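You operate a simulated robot arm through the tools that you are given. There is no shell and no other tool. Be economical: measure what you need, move in short steps, check, and stop when the job is done.

Carry out the task below with a simulated robot arm. There is one attempt and no reset: what you move stays moved.

## Task
Take the green jelly block and leave it on top of the white tub fifty-four.

It is judged by the outcome, as a careful person would: the job done as asked, and still so three seconds after it is handed in. It fails if anything else is knocked over, pushed out of place, dropped, spilled or broken.

## Robot
A 7-joint arm with a two-finger parallel gripper, fixed in place. Base frame: the origin is at the foot of the arm, x ahead of it, y to its left, z up; the work surface is at about z = 82. Units: cm, rad, N and s.
With the tool pointing down near the work surface it reaches from about 24 to 68 cm from the base axis. Its first joint turns from -1.152 to 1.152 rad. Payload 2.4 kg.
The TCP is the grasp point between the finger pads, 3 cm short of the fingertips. In the tool frame z runs along the fingers and y along their closing line. The gripper opens to 9.4 cm. The fingers are 2.8 cm wide and 1 cm thick; the gripper's body (5 by 9.6 cm) begins 5.5 cm behind the TCP.
Orientation is that of the tool frame in the base frame, as a unit quaternion [x, y, z, w]. With the fingers straight down and closing along the base's y, the tool's x points along the base's -x, its y along +y and its z along -z.

## Interface
- The arm moves only by the tool send_rows. Its argument "motion" is a list of rows, each a list of 7 numbers: the turn, a rotation vector about the base's x, y, z in rad, then the shift along the base's x, y, z in cm, then the finger opening in cm, from 0 to 9.4. In form: [[ax, ay, az, x, y, z, jaw], ...]. A call has 1 to 12 rows; each row shifts and turns the commanded pose from where the row before left it. A row lasts 0.2 s, in which the tool goes at most 5 cm and 0.15 rad; a call with a longer step from one row to the next is refused whole, and so is a gripper value outside its range. A pose out of reach is approached as far as the arm can. The call stops where the force on the tool passes 40 N (or 10 N more than at its start, if that is more) or the arm is blocked; 0.2 s more then pass. The fingers move at their own pace (about 15.3 cm/s each) and stop on an object; they squeeze with about 41 N. The grip force told is the motor's: it shows also when the fingers shut on nothing. Time passes only in rows, and 0.2 s behind the last, so rows that do not move let the fingers close. It gives the time, the measured TCP pose, the force on the tool (base axes), the opening and the grip force at its end, in the units of the frame above (readings bear some noise), and new pictures: "show" is both (left out), scene, wrist or none.
- Cameras (640 x 400 px; columns grow to the right, rows downward): "scene" is fixed at [3.48, 48.01, 144.32]; the picture's right is [-0.72, -0.70, 0.00], its down [-0.44, 0.45, -0.78] and it looks along [0.54, -0.56, -0.63] (base axes); focal length 367 px, centre (320, 200). "wrist" rides on the gripper at [-3.7, 0, -5.8] in the tool frame; the picture's right is [0.00, -1.00, 0.00], its down [0.97, 0.00, -0.24] and it looks along [0.24, 0.00, 0.97] (tool axes); focal length 218 px, centre (320, 200). There is no depth. A picture from a camera that has moved, and an enlarged one, comes with that camera's place and axes in the base frame and with its lens. The place of the scene camera against the robot may be out by one fixed shift of up to 1.2 cm in any direction.
- close_up(camera, box): a new picture of the part [left, top, right, bottom] of that camera's present view, enlarged. It takes no simulated time.
- close_job(): hands the job in; it is judged then, once.

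Go step by step. Nothing tells you positions but the pictures and the camera data: compare them with the known pose of the tool, close in by small moves and look again before you grip or let go. The budget is 90 turns and 150 pictures, counting those below and the enlarged ones. Unless the task says otherwise, let go and move clear before handing in, and close with one line.

The tools are called after "Call:" as a command line: name --pt "numbers of a row" for each row, then --argument value for the rest, lists and objects as JSON in quotes. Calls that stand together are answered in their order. send_rows: Moves the arm, as the interface text tells. Its arguments: {"type":"object","properties":{"motion":{"type":"array","items":{"type":"array","items":{"type":"number"}}},"show":{"type":"string","enum":["both","scene","wrist","none"]}},"required":["motion"]} The other tools are called the same way: close_up (camera, box) takes an enlarged picture of a part of a camera's view; close_job () hands the job in.

At the start:

```text
t: 0.0
tool_pos: [44.06, -10.85, 101.82]
tool_rot: [0.0, 1.0, 0.0, 0.0]
wrist_force: [-0.2, -0.4, 0.0]
gripper_width: 9.4
finger_force: 0.1
```

scene: 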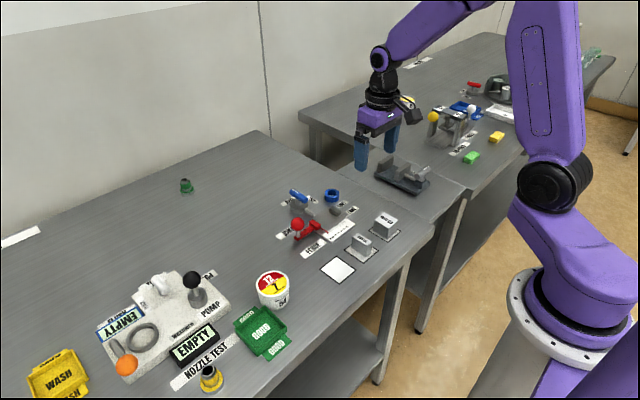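
wrist: 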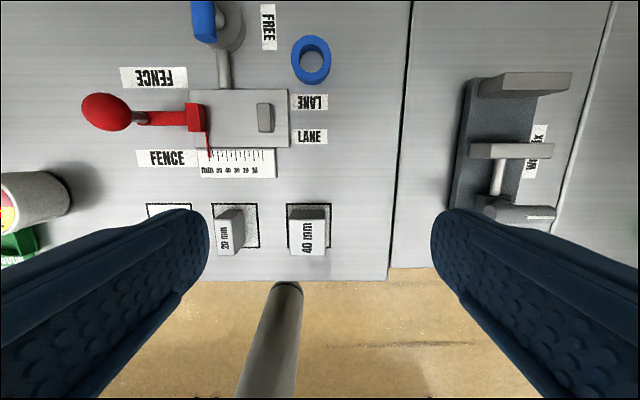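

I see a white tub at about (272,290) and small green and yellow blocks on the right bench. I'll enlarge these parts to identify them.

Call:
close_up --camera "scene" --box '[380, 60, 620, 210]'

Call:
close_up --camera "scene" --box '[160, 240, 320, 340]'

Call:
close_up --camera "scene" --box '[160, 160, 240, 210]'

```text
2.67 times, centred on (500, 135) of scene
camera zoom: at [3.48, 48.01, 144.32], right [-0.72, -0.7, 0.0], down [-0.44, 0.45, -0.78], along [0.54, -0.56, -0.63], focal length 979 px, centre (-160, 373)
```

zoom: 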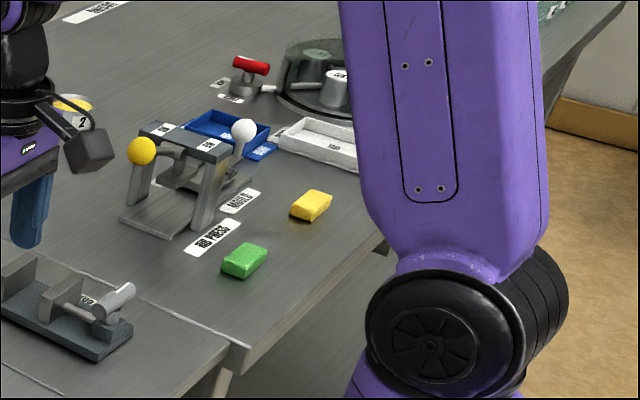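

```text
4.00 times, centred on (240, 290) of scene
camera zoom: at [3.48, 48.01, 144.32], right [-0.72, -0.7, 0.0], down [-0.44, 0.45, -0.78], along [0.54, -0.56, -0.63], focal length 1468 px, centre (640, -160)
```

zoom: 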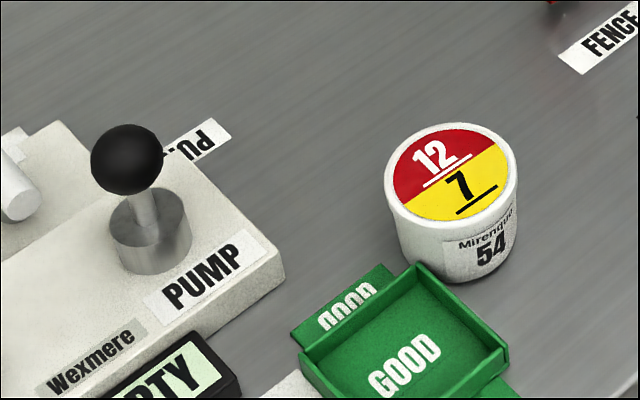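

```text
8.00 times, centred on (200, 185) of scene
camera zoom: at [3.48, 48.01, 144.32], right [-0.72, -0.7, 0.0], down [-0.44, 0.45, -0.78], along [0.54, -0.56, -0.63], focal length 2937 px, centre (1280, 320)
```

zoom: 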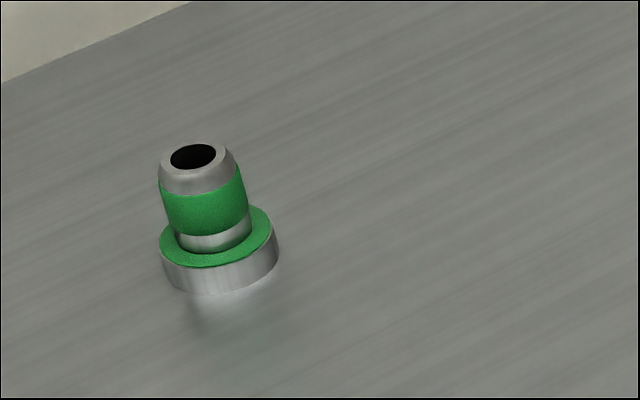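

The tub with "54" is at roughly (41, 22), and the green block is beside the rib press at roughly (36, -53). I'll rise a little and move towards the block to view it from the wrist.

Call:
send_rows --pt "0 0 0 0 0 3 9.4" --pt "0 0 0 -1 -4.5 0 9.4" --pt "0 0 0 -1 -4.5 0 9.4" --pt "0 0 0 -1 -4.5 0 9.4" --pt "0 0 0 -1 -4.5 0 9.4" --pt "0 0 0 -1 -4.5 0 9.4" --pt "0 0 0 -1 -4.5 0 9.4" --pt "0 0 0 -1 -4.5 0 9.4"

```text
t: 1.8
tool_pos: [36.77, -42.62, 104.74]
tool_rot: [-0.001, 1.0, 0.0, -0.001]
wrist_force: [0.4, 0.3, -0.2]
gripper_width: 9.37
finger_force: 0.1
camera wrist: at [40.37, -42.66, 110.56], right [0.0, -1.0, 0.0], down [-0.97, 0.0, 0.24], along [-0.24, 0.0, -0.97], focal length 218 px, centre (320, 200)
```

scene: 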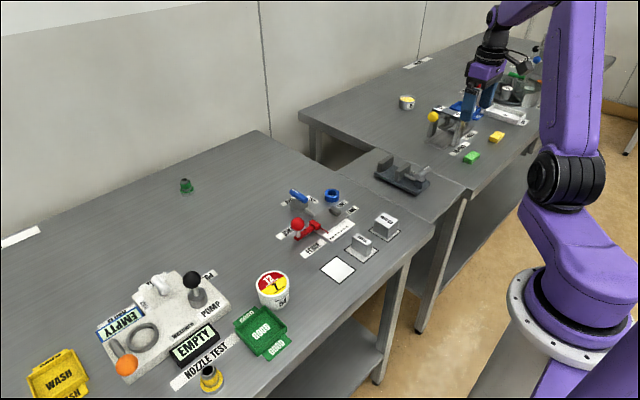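
wrist: 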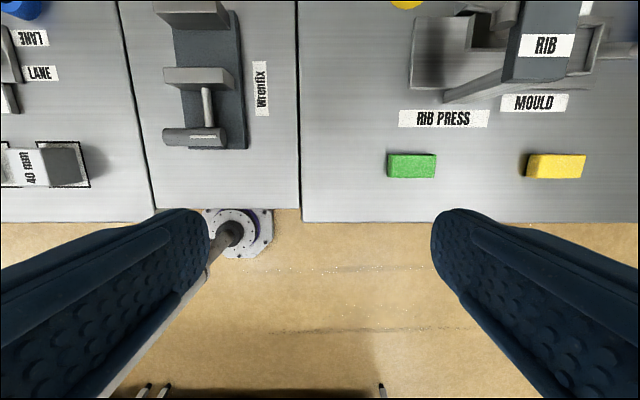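

The green block is lying flat at about (38, -54), long axis along y, about 6 by 2.7 cm. I'll turn the tool -90° to close across its short side and go over it.

Call:
send_rows --pt "0 0 -0.1428 0.1 -1 0 9.4" --pt "0 0 -0.1428 0.1 -1 0 9.4" --pt "0 0 -0.1428 0.1 -1 0 9.4" --pt "0 0 -0.1428 0.1 -1 0 9.4" --pt "0 0 -0.1428 0.1 -1 0 9.4" --pt "0 0 -0.1428 0.1 -1 0 9.4" --pt "0 0 -0.1428 0.1 -1 0 9.4" --pt "0 0 -0.1428 0.1 -1 0 9.4" --pt "0 0 -0.1428 0.1 -1 0 9.4" --pt "0 0 -0.1428 0.1 -1 0 9.4" --pt "0 0 -0.1428 0.1 -1.4 0 9.4" --pt "0 0 0 0 0 -4 9.4"

```text
t: 4.4
tool_pos: [38.02, -54.09, 100.72]
tool_rot: [0.708, 0.706, 0.0, 0.0]
wrist_force: [0.2, 0.0, 0.6]
gripper_width: 9.42
finger_force: 0.0
camera wrist: at [38.01, -57.78, 106.56], right [-1.0, 0.0, 0.0], down [0.0, 0.97, 0.24], along [0.0, 0.24, -0.97], focal length 218 px, centre (320, 200)
```

scene: 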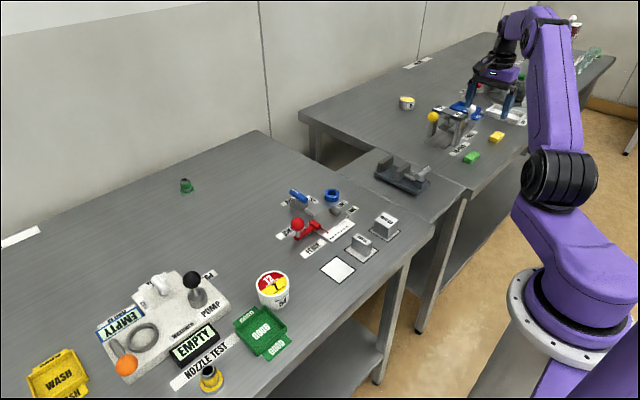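
wrist: 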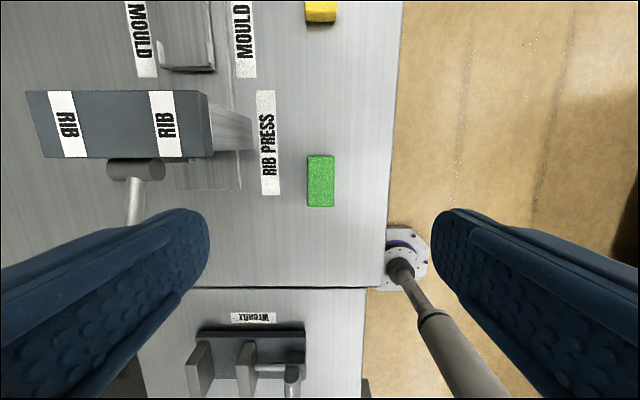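

The tool is centred over the block (about 2.9 x 5.5 cm). I'll narrow the jaw to 5 cm and come down to just above it.

Call:
send_rows --pt "0 0 0 0 0 -3 5" --pt "0 0 0 0 0 -4 5" --pt "0 0 0 0 0 -4 5"

Call:
close_up --camera "scene" --box '[430, 100, 530, 180]'

```text
t: 5.2
tool_pos: [38.2, -53.76, 89.87]
tool_rot: [0.706, 0.708, 0.0, 0.0]
wrist_force: [0.4, -0.2, 0.0]
gripper_width: 5.01
finger_force: 0.1
camera wrist: at [38.06, -57.57, 95.76], right [-1.0, 0.0, 0.0], down [0.0, 0.97, 0.24], along [0.0, 0.24, -0.97], focal length 218 px, centre (320, 200)
```

scene: 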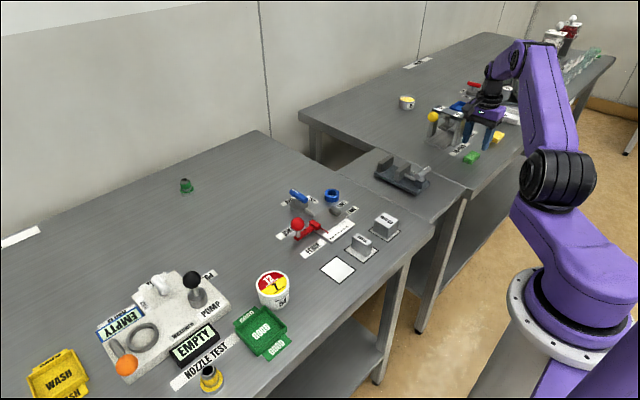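
wrist: 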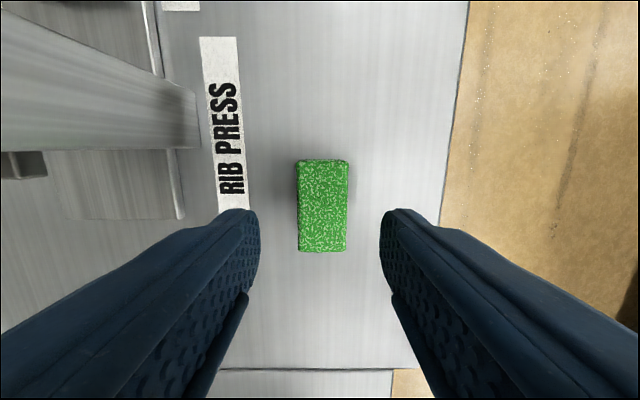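

```text
5.00 times, centred on (480, 140) of scene
camera zoom: at [3.48, 48.01, 144.32], right [-0.72, -0.7, 0.0], down [-0.44, 0.45, -0.78], along [0.54, -0.56, -0.63], focal length 1836 px, centre (-480, 500)
```

zoom: 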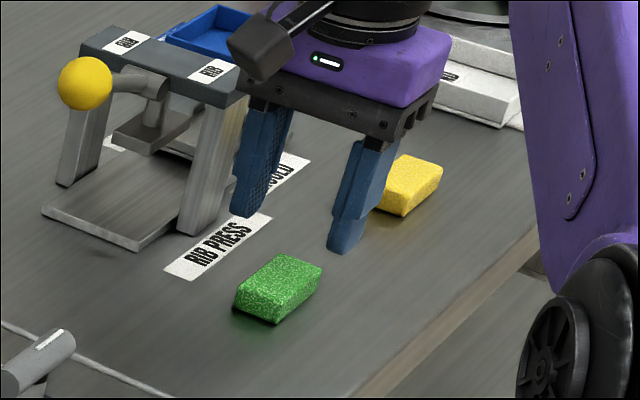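

The block is centred at about (37.9, -54.2), and there's enough clearance to the press. I'll come down so that the fingertips are just above the bench, and close gently to about 2.6 cm.

Call:
send_rows --pt "0 0 0 -0.2 -0.3 -2.2 5" --pt "0 0 0 0 0 -1 5" --pt "0 0 0 0 0 -1 5" --pt "0 0 0 0 0 0 5"

Call:
close_up --camera "scene" --box '[430, 100, 530, 180]'

```text
t: 6.2
tool_pos: [38.07, -54.08, 85.57]
tool_rot: [0.707, 0.707, 0.0, 0.0]
wrist_force: [-0.6, 0.5, -0.6]
gripper_width: 5.0
finger_force: 0.1
camera wrist: at [37.96, -57.81, 91.5], right [-1.0, 0.0, 0.0], down [0.0, 0.97, 0.24], along [0.0, 0.24, -0.97], focal length 218 px, centre (320, 200)
```

scene: 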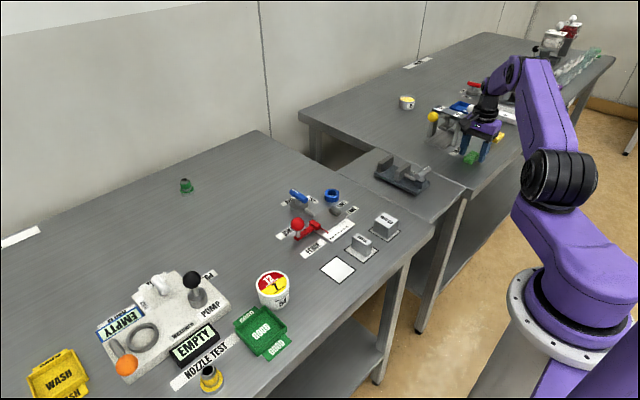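
wrist: 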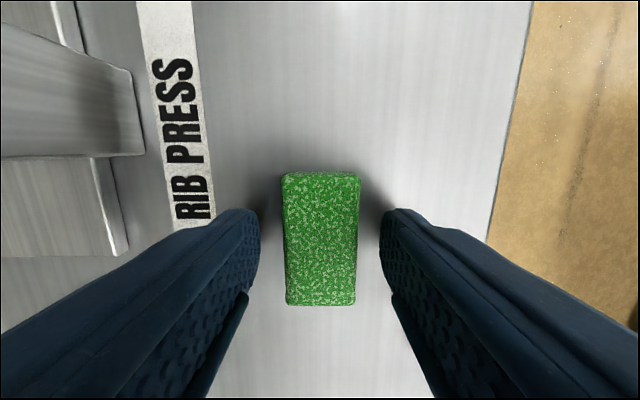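

```text
5.00 times, centred on (480, 140) of scene
camera zoom: at [3.48, 48.01, 144.32], right [-0.72, -0.7, 0.0], down [-0.44, 0.45, -0.78], along [0.54, -0.56, -0.63], focal length 1836 px, centre (-480, 500)
```

zoom: 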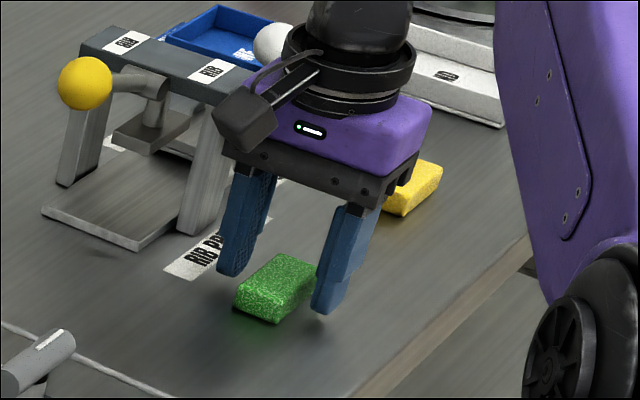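

The fingertips straddle the block in its middle. I'll close in stages and watch the opening and grip.

Call:
send_rows --pt "0 0 0 0 0 0 3.2" --pt "0 0 0 0 0 0 2.7" --pt "0 0 0 0 0 0 2.7" --show "wrist"

```text
t: 7.0
tool_pos: [38.02, -54.04, 85.59]
tool_rot: [0.706, 0.708, 0.0, 0.0]
wrist_force: [0.0, 0.5, 0.3]
gripper_width: 2.86
finger_force: 41.7
camera wrist: at [37.95, -57.8, 91.5], right [-1.0, 0.0, 0.0], down [0.0, 0.97, 0.24], along [0.0, 0.24, -0.97], focal length 218 px, centre (320, 200)
```

wrist: 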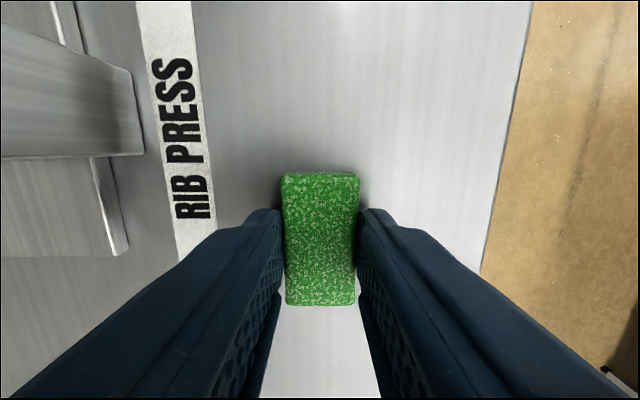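

The fingers are stopped at 2.86 cm with a firm grip. I'll lift straight up.

Call:
send_rows --pt "0 0 0 0 0 1 2.6" --pt "0 0 0 0 0 2 2.6" --pt "0 0 0 0 0 4 2.6" --pt "0 0 0 0 0 4 2.6" --pt "0 0 0 0 0 4 2.6" --pt "0 0 0 0 0 4 2.6"

```text
t: 8.4
tool_pos: [38.05, -54.06, 104.63]
tool_rot: [0.707, 0.708, -0.001, 0.001]
wrist_force: [0.0, 0.6, -0.7]
gripper_width: 2.84
finger_force: 40.8
camera wrist: at [37.89, -57.84, 110.54], right [-1.0, 0.0, 0.0], down [0.0, 0.97, 0.24], along [0.0, 0.24, -0.97], focal length 218 px, centre (320, 200)
```

scene: 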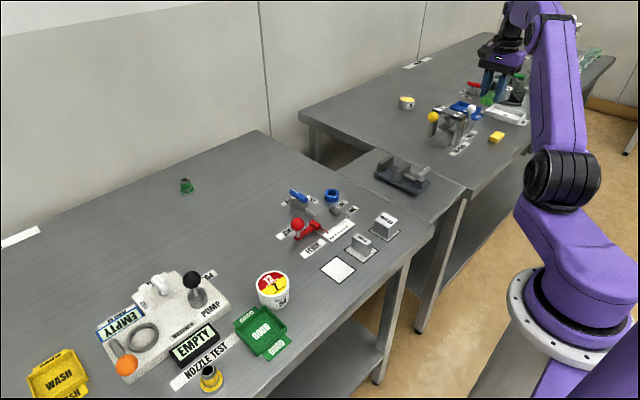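
wrist: 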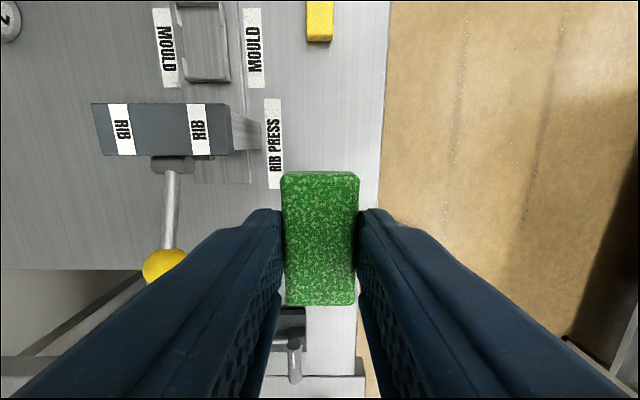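

The block is held clear. Now I'll travel at this height towards the tub, turning the tool back +90° on the way.

Call:
send_rows --pt "0 0 0.13 0.2 4.6 0 2.6" --pt "0 0 0.13 0.2 4.6 0 2.6" --pt "0 0 0.13 0.2 4.6 0 2.6" --pt "0 0 0.13 0.2 4.6 0 2.6" --pt "0 0 0.13 0.2 4.6 0 2.6" --pt "0 0 0.13 0.2 4.6 0 2.6" --pt "0 0 0.13 0.2 4.6 0 2.6" --pt "0 0 0.13 0.2 4.6 0 2.6" --pt "0 0 0.13 0.2 4.6 0 2.6" --pt "0 0 0.13 0.2 4.6 0 2.6" --pt "0 0 0.13 0.2 4.6 0 2.6" --pt "0 0 0.14 0.2 4.6 0 2.6" --show "none"

Call:
send_rows --pt "0 0 0 0 4.5 0 2.6" --pt "0 0 0 0 4.5 0 2.6"

```text
t: 11.0
tool_pos: [40.31, 1.44, 104.65]
tool_rot: [-0.001, 1.0, 0.001, 0.001]
wrist_force: [0.4, 0.3, -1.2]
gripper_width: 2.84
finger_force: 41.7
```

```text
t: 11.6
tool_pos: [40.27, 10.34, 104.76]
tool_rot: [0.0, 1.0, 0.0, 0.002]
wrist_force: [-0.2, 0.5, -0.3]
gripper_width: 2.87
finger_force: 40.8
camera wrist: at [43.89, 10.33, 110.63], right [0.0, -1.0, 0.0], down [-0.97, 0.0, 0.24], along [-0.24, 0.0, -0.97], focal length 218 px, centre (320, 200)
```

scene: 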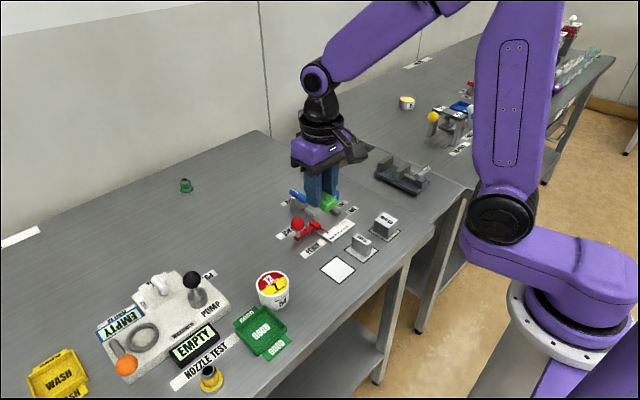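
wrist: 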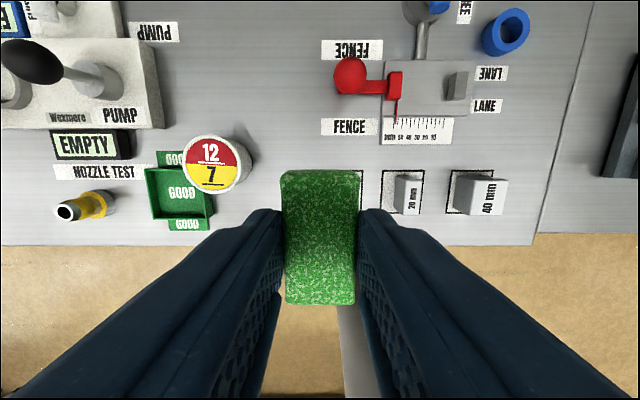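

The tub's lid is centred at about (42, 21.9), z about 87, diameter about 6.4 cm. I'll move above it, still high, and look again.

Call:
send_rows --pt "0 0 0 0.6 4 0 2.6" --pt "0 0 0 0.6 4 0 2.6" --pt "0 0 0 0.5 3.6 -2 2.6" --pt "0 0 0 0 0 -4 2.6" --pt "0 0 0 0 0 0 2.6"

Call:
close_up --camera "scene" --box '[200, 200, 360, 320]'

```text
t: 12.8
tool_pos: [42.03, 21.72, 98.47]
tool_rot: [-0.001, 1.0, 0.0, -0.001]
wrist_force: [0.5, -0.6, -0.1]
gripper_width: 2.84
finger_force: 40.9
camera wrist: at [45.68, 21.66, 104.38], right [0.0, -1.0, 0.0], down [-0.97, 0.0, 0.24], along [-0.24, 0.0, -0.97], focal length 218 px, centre (320, 200)
```

scene: 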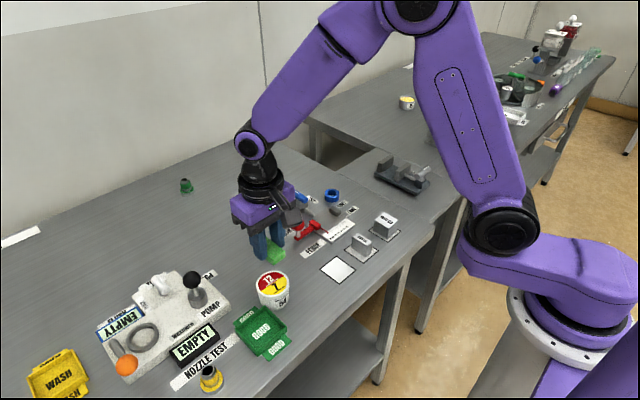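
wrist: 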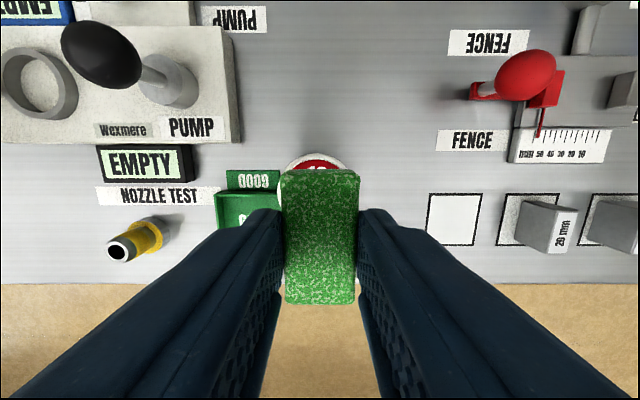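

```text
3.33 times, centred on (280, 260) of scene
camera zoom: at [3.48, 48.01, 144.32], right [-0.72, -0.7, 0.0], down [-0.44, 0.45, -0.78], along [0.54, -0.56, -0.63], focal length 1224 px, centre (453, 0)
```

zoom: 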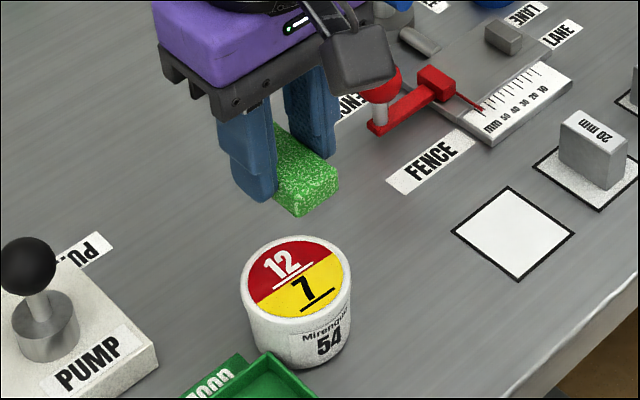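

The block is nearly over the tub. I'll zoom in on the visible lid arc to check the centring.

Call:
close_up --camera "wrist" --box '[240, 130, 400, 230]'

```text
4.00 times, centred on (320, 180) of wrist
camera zoom: at [45.68, 21.66, 104.38], right [0.0, -1.0, 0.0], down [-0.97, 0.0, 0.24], along [-0.24, 0.0, -0.97], focal length 873 px, centre (320, 280)
```

zoom: 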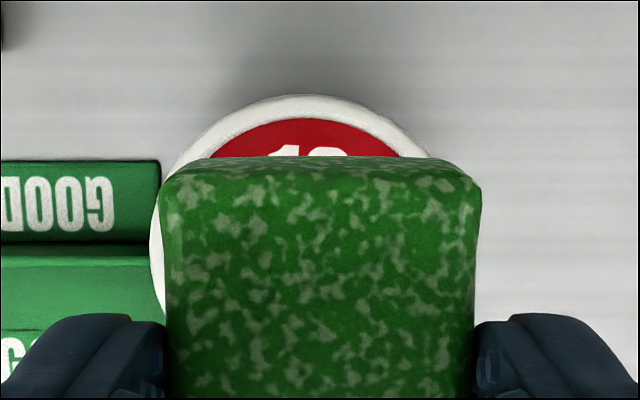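

Centring is within 2 mm. I'll shift slightly in y, then lower to a little above the lid and look.

Call:
send_rows --pt "0 0 0 0 0.15 -2.5 2.6" --pt "0 0 0 0 0 -2.5 2.6" --pt "0 0 0 0 0 -1 2.6" --pt "0 0 0 0 0 0 2.6"

Call:
close_up --camera "scene" --box '[220, 230, 340, 320]'

```text
t: 13.8
tool_pos: [41.92, 21.94, 92.44]
tool_rot: [0.0, 1.0, -0.001, 0.0]
wrist_force: [-0.5, 0.7, 0.3]
gripper_width: 2.87
finger_force: 41.0
camera wrist: at [45.6, 21.83, 98.32], right [0.0, -1.0, 0.0], down [-0.97, 0.0, 0.24], along [-0.24, 0.0, -0.97], focal length 218 px, centre (320, 200)
```

scene: 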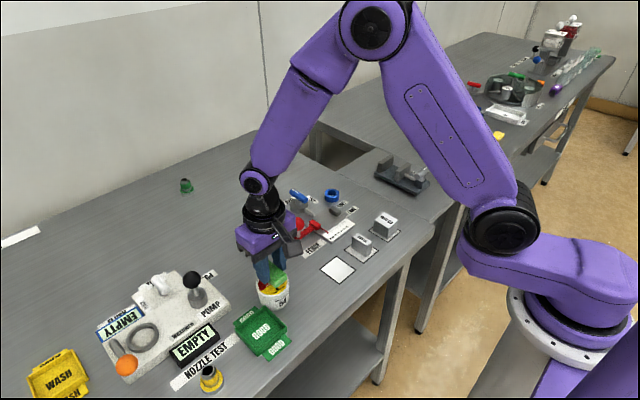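
wrist: 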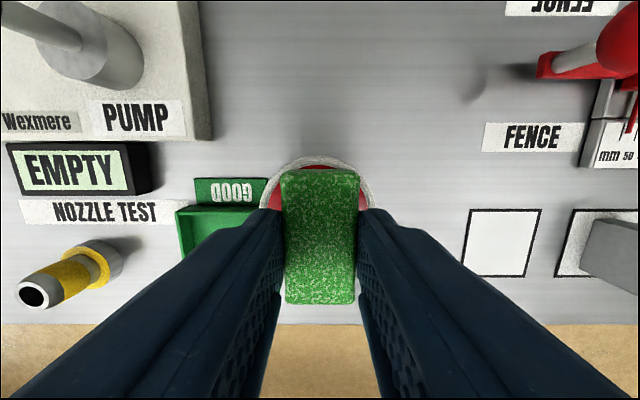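

```text
4.44 times, centred on (280, 275) of scene
camera zoom: at [3.48, 48.01, 144.32], right [-0.72, -0.7, 0.0], down [-0.44, 0.45, -0.78], along [0.54, -0.56, -0.63], focal length 1632 px, centre (498, -133)
```

zoom: 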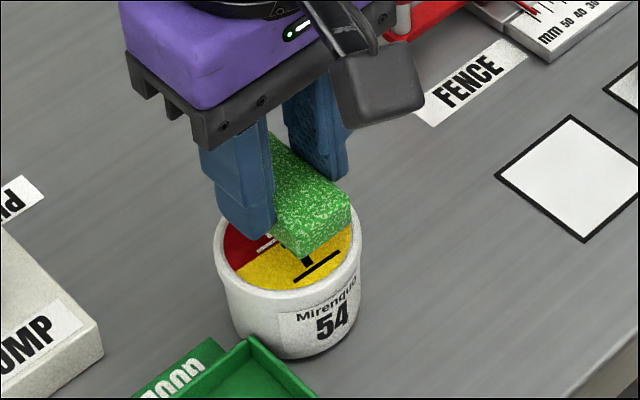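

The block is a little above the lid and well centred. I'll lower in small steps, watching the force.

Call:
send_rows --pt "0 0 0 0.1 0.1 -0.3 2.6" --pt "0 0 0 0 0 -0.3 2.6" --pt "0 0 0 0 0 -0.2 2.6" --show "none"

Call:
close_up --camera "scene" --box '[240, 250, 320, 310]'

```text
t: 14.6
tool_pos: [42.16, 22.08, 91.77]
tool_rot: [0.0, 1.0, 0.0, 0.0]
wrist_force: [-0.6, 0.5, -0.6]
gripper_width: 2.87
finger_force: 40.6
```

```text
6.67 times, centred on (280, 280) of scene
camera zoom: at [3.48, 48.01, 144.32], right [-0.72, -0.7, 0.0], down [-0.44, 0.45, -0.78], along [0.54, -0.56, -0.63], focal length 2447 px, centre (587, -333)
```

zoom: 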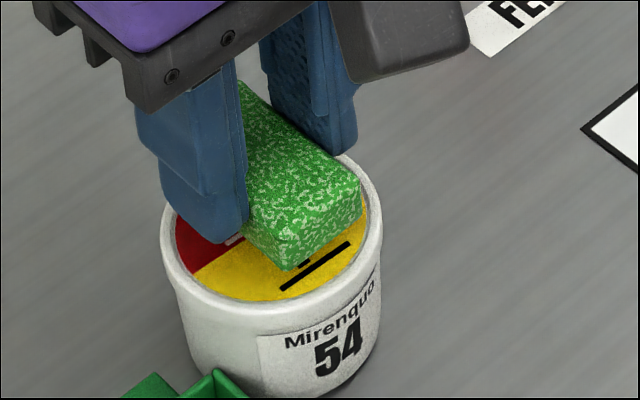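

No contact yet. I'll keep lowering in steps of 0.2 cm.

Call:
send_rows --pt "0 0 0 0 0 -0.2 2.6" --pt "0 0 0 0 0 -0.2 2.6" --show "none"

Call:
close_up --camera "scene" --box '[240, 250, 320, 310]'

```text
t: 15.2
tool_pos: [42.1, 22.02, 91.49]
tool_rot: [0.0, 1.0, 0.001, 0.0]
wrist_force: [-0.5, 0.2, -0.3]
gripper_width: 2.85
finger_force: 40.8
```

```text
6.67 times, centred on (280, 280) of scene
camera zoom: at [3.48, 48.01, 144.32], right [-0.72, -0.7, 0.0], down [-0.44, 0.45, -0.78], along [0.54, -0.56, -0.63], focal length 2447 px, centre (587, -333)
```

zoom: 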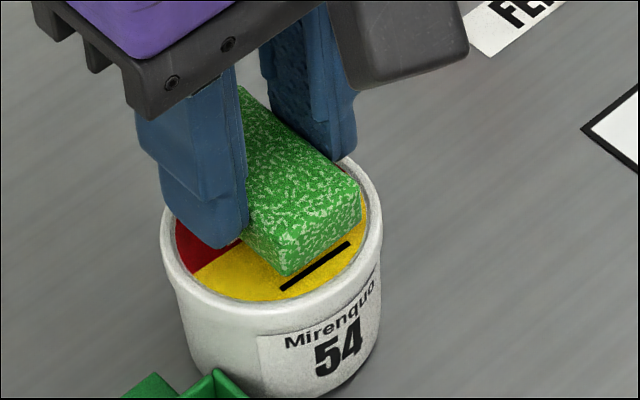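

Still free of contact. Continuing down.

Call:
send_rows --pt "0 0 0 0 0 -0.2 2.6" --pt "0 0 0 0 0 -0.1 2.6" --show "none"

Call:
send_rows --pt "0 0 0 0 0 -0.2 2.6" --pt "0 0 0 0 0 0 2.6" --show "none"

Call:
close_up --camera "scene" --box '[240, 250, 320, 310]'

```text
t: 15.8
tool_pos: [42.06, 22.04, 91.25]
tool_rot: [0.0, 1.0, 0.0, 0.0]
wrist_force: [-0.4, -0.6, 0.4]
gripper_width: 2.85
finger_force: 40.7
```

```text
t: 16.4
tool_pos: [42.16, 22.05, 90.91]
tool_rot: [0.0, 1.0, 0.0, 0.0]
wrist_force: [-0.6, 0.0, 0.1]
gripper_width: 2.87
finger_force: 41.0
```

```text
6.67 times, centred on (280, 280) of scene
camera zoom: at [3.48, 48.01, 144.32], right [-0.72, -0.7, 0.0], down [-0.44, 0.45, -0.78], along [0.54, -0.56, -0.63], focal length 2447 px, centre (587, -333)
```

zoom: 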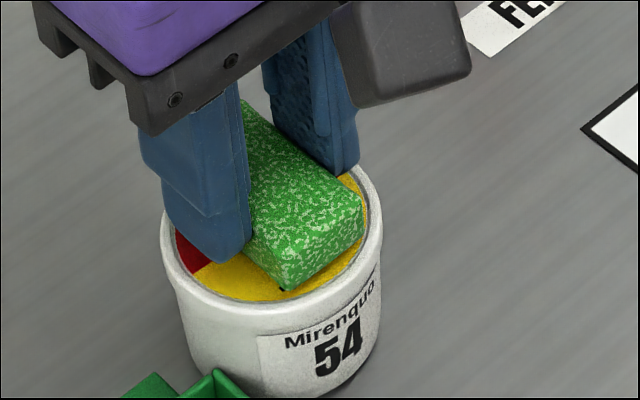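

It's almost on the lid. I'll step down again and check the wrist view for centring.

Call:
send_rows --pt "0 0 0 0 0 -0.15 2.6" --pt "0 0 0 0 0 0 2.6" --show "wrist"

Call:
close_up --camera "wrist" --box '[240, 130, 400, 230]'

```text
t: 17.0
tool_pos: [42.08, 22.01, 90.83]
tool_rot: [0.0, 1.0, 0.0, 0.0]
wrist_force: [0.9, -0.2, -0.6]
gripper_width: 2.84
finger_force: 41.1
camera wrist: at [45.67, 21.96, 96.63], right [0.0, -1.0, 0.0], down [-0.97, 0.0, 0.24], along [-0.24, 0.0, -0.97], focal length 218 px, centre (320, 200)
```

wrist: 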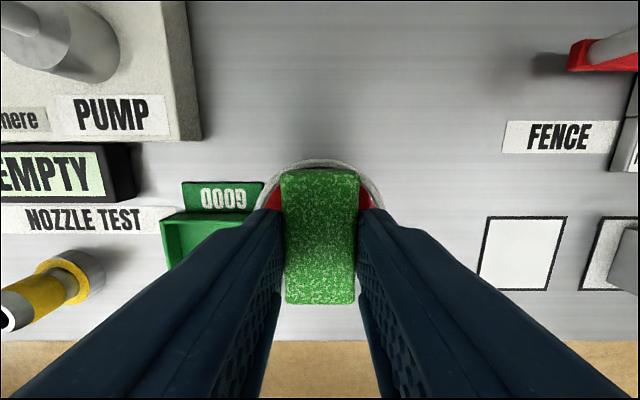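

```text
4.00 times, centred on (320, 180) of wrist
camera zoom: at [45.67, 21.96, 96.63], right [0.0, -1.0, 0.0], down [-0.97, 0.0, 0.24], along [-0.24, 0.0, -0.97], focal length 873 px, centre (320, 280)
```

zoom: 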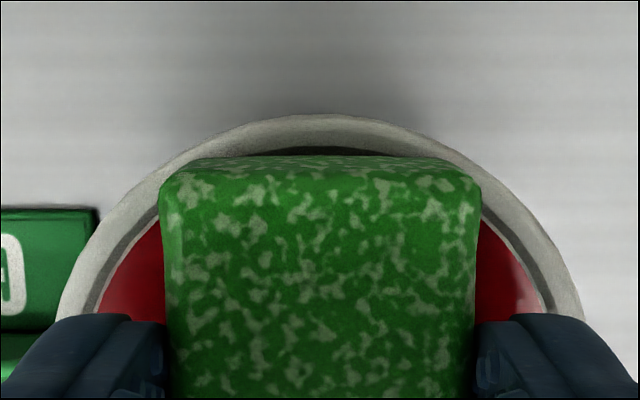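

Centring is good in both directions. I'll keep lowering until contact shows.

Call:
send_rows --pt "0 0 0 0 0 -0.15 2.6" --pt "0 0 0 0 0 0 2.6" --show "none"

Call:
send_rows --pt "0 0 0 0 0 -0.1 2.6" --pt "0 0 0 0 0 0 2.6" --show "none"

Call:
close_up --camera "scene" --box '[240, 250, 320, 310]'

```text
t: 17.6
tool_pos: [42.11, 22.1, 90.66]
tool_rot: [-0.001, 1.0, 0.0, -0.001]
wrist_force: [0.5, 0.0, 0.3]
gripper_width: 2.88
finger_force: 40.4
```

```text
t: 18.2
tool_pos: [42.07, 21.99, 90.58]
tool_rot: [-0.002, 1.0, 0.0, 0.0]
wrist_force: [-3.9, -0.4, 9.8]
gripper_width: 2.9
finger_force: 41.0
```

```text
6.67 times, centred on (280, 280) of scene
camera zoom: at [3.45, 48.0, 144.32], right [-0.72, -0.7, 0.0], down [-0.44, 0.45, -0.78], along [0.54, -0.56, -0.63], focal length 2447 px, centre (587, -333)
```

zoom: 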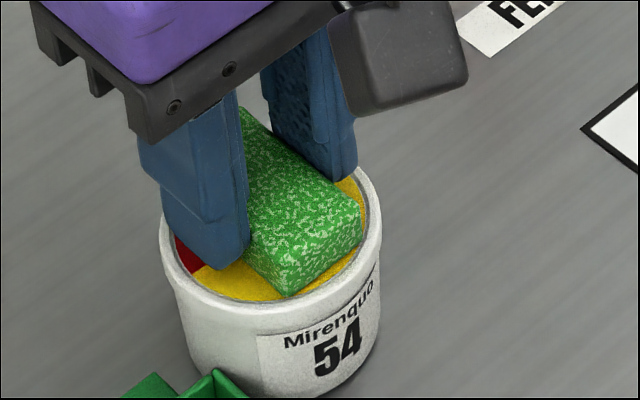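

Contact with about 10 N: the block rests on the tub. I'll open just a little so the fingers don't sweep the rim, and look.

Call:
send_rows --pt "0 0 0 0 0 0.05 3.0" --pt "0 0 0 0 0 0 3.4" --pt "0 0 0 0 0 0 3.8" --pt "0 0 0 0 0 0 3.8" --show "wrist"

Call:
close_up --camera "scene" --box '[240, 250, 320, 310]'

```text
t: 19.2
tool_pos: [42.11, 21.99, 90.55]
tool_rot: [0.001, 1.0, 0.0, 0.0]
wrist_force: [0.1, -0.1, 0.4]
gripper_width: 3.81
finger_force: 0.1
camera wrist: at [45.78, 21.95, 96.43], right [0.0, -1.0, 0.0], down [-0.97, 0.0, 0.24], along [-0.24, 0.0, -0.97], focal length 218 px, centre (320, 200)
```

wrist: 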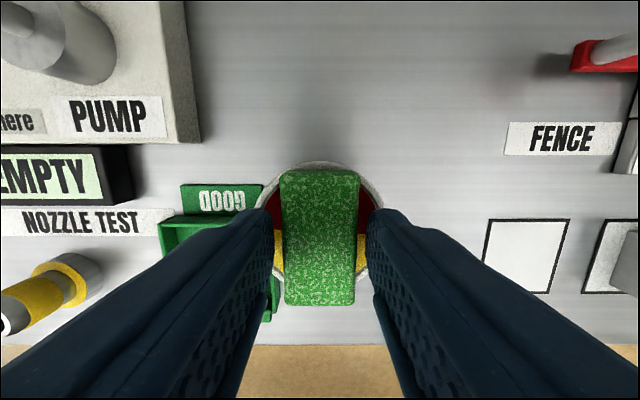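

```text
6.67 times, centred on (280, 280) of scene
camera zoom: at [3.48, 48.01, 144.32], right [-0.72, -0.7, 0.0], down [-0.44, 0.45, -0.78], along [0.54, -0.56, -0.63], focal length 2447 px, centre (587, -333)
```

zoom: 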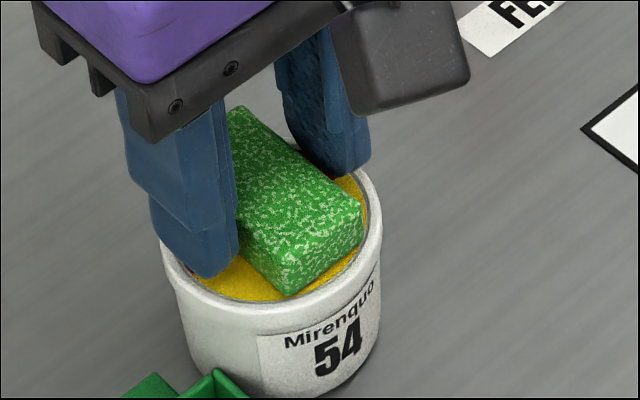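

The block sits on the lid, free of the fingers. I'll raise straight up and away.

Call:
send_rows --pt "0 0 0 0 0 0.5 3.8" --pt "0 0 0 0 0 1.5 3.8" --pt "0 0 0 0 0 4 3.8" --pt "0 0 0 0 0 4 3.8" --pt "0 0 0 0 0 4 3.8" --pt "0 0 0 0 -4 0 3.8" --pt "0 0 0 0 -4 0 3.8"

Call:
close_up --camera "scene" --box '[240, 250, 320, 310]'

```text
t: 20.8
tool_pos: [42.05, 13.94, 104.72]
tool_rot: [0.0, 1.0, 0.001, -0.001]
wrist_force: [-0.9, -0.7, -1.1]
gripper_width: 3.82
finger_force: 0.0
camera wrist: at [45.63, 13.91, 110.57], right [0.0, -1.0, 0.0], down [-0.97, 0.0, 0.24], along [-0.24, 0.0, -0.97], focal length 218 px, centre (320, 200)
```

scene: 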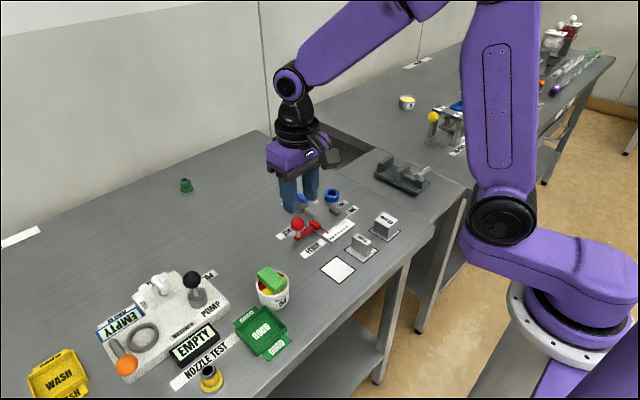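
wrist: 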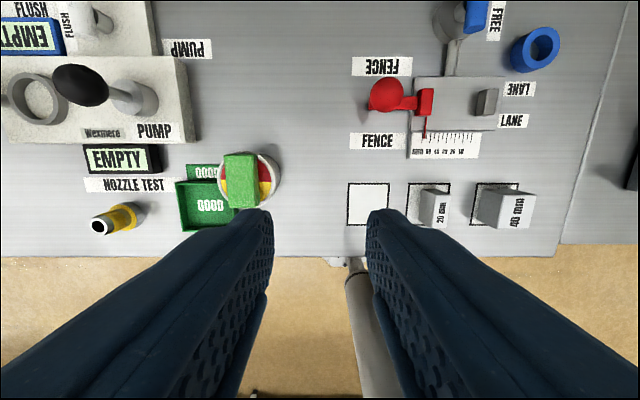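

```text
6.67 times, centred on (280, 280) of scene
camera zoom: at [3.47, 48.01, 144.32], right [-0.72, -0.7, 0.0], down [-0.44, 0.45, -0.78], along [0.54, -0.56, -0.63], focal length 2447 px, centre (587, -333)
```

zoom: 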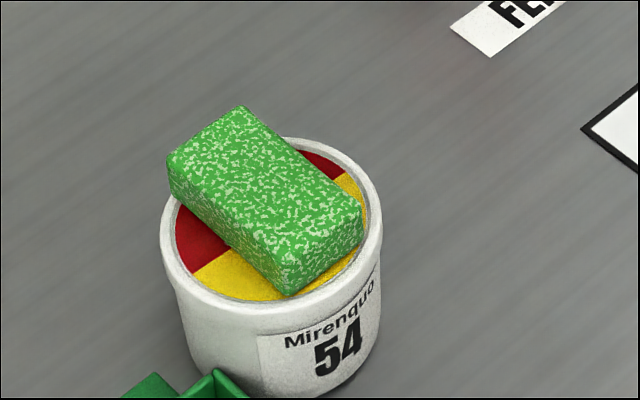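

The block rests steadily on tub 54, the gripper is clear and nothing else has moved. I'll hand in.

Call:
close_job

```text
The job is handed in.
```

The green jelly block is on top of the white tub 54; its far end may be sitting slightly up on the rim, but it was steady when I handed in, and nothing else looked moved.
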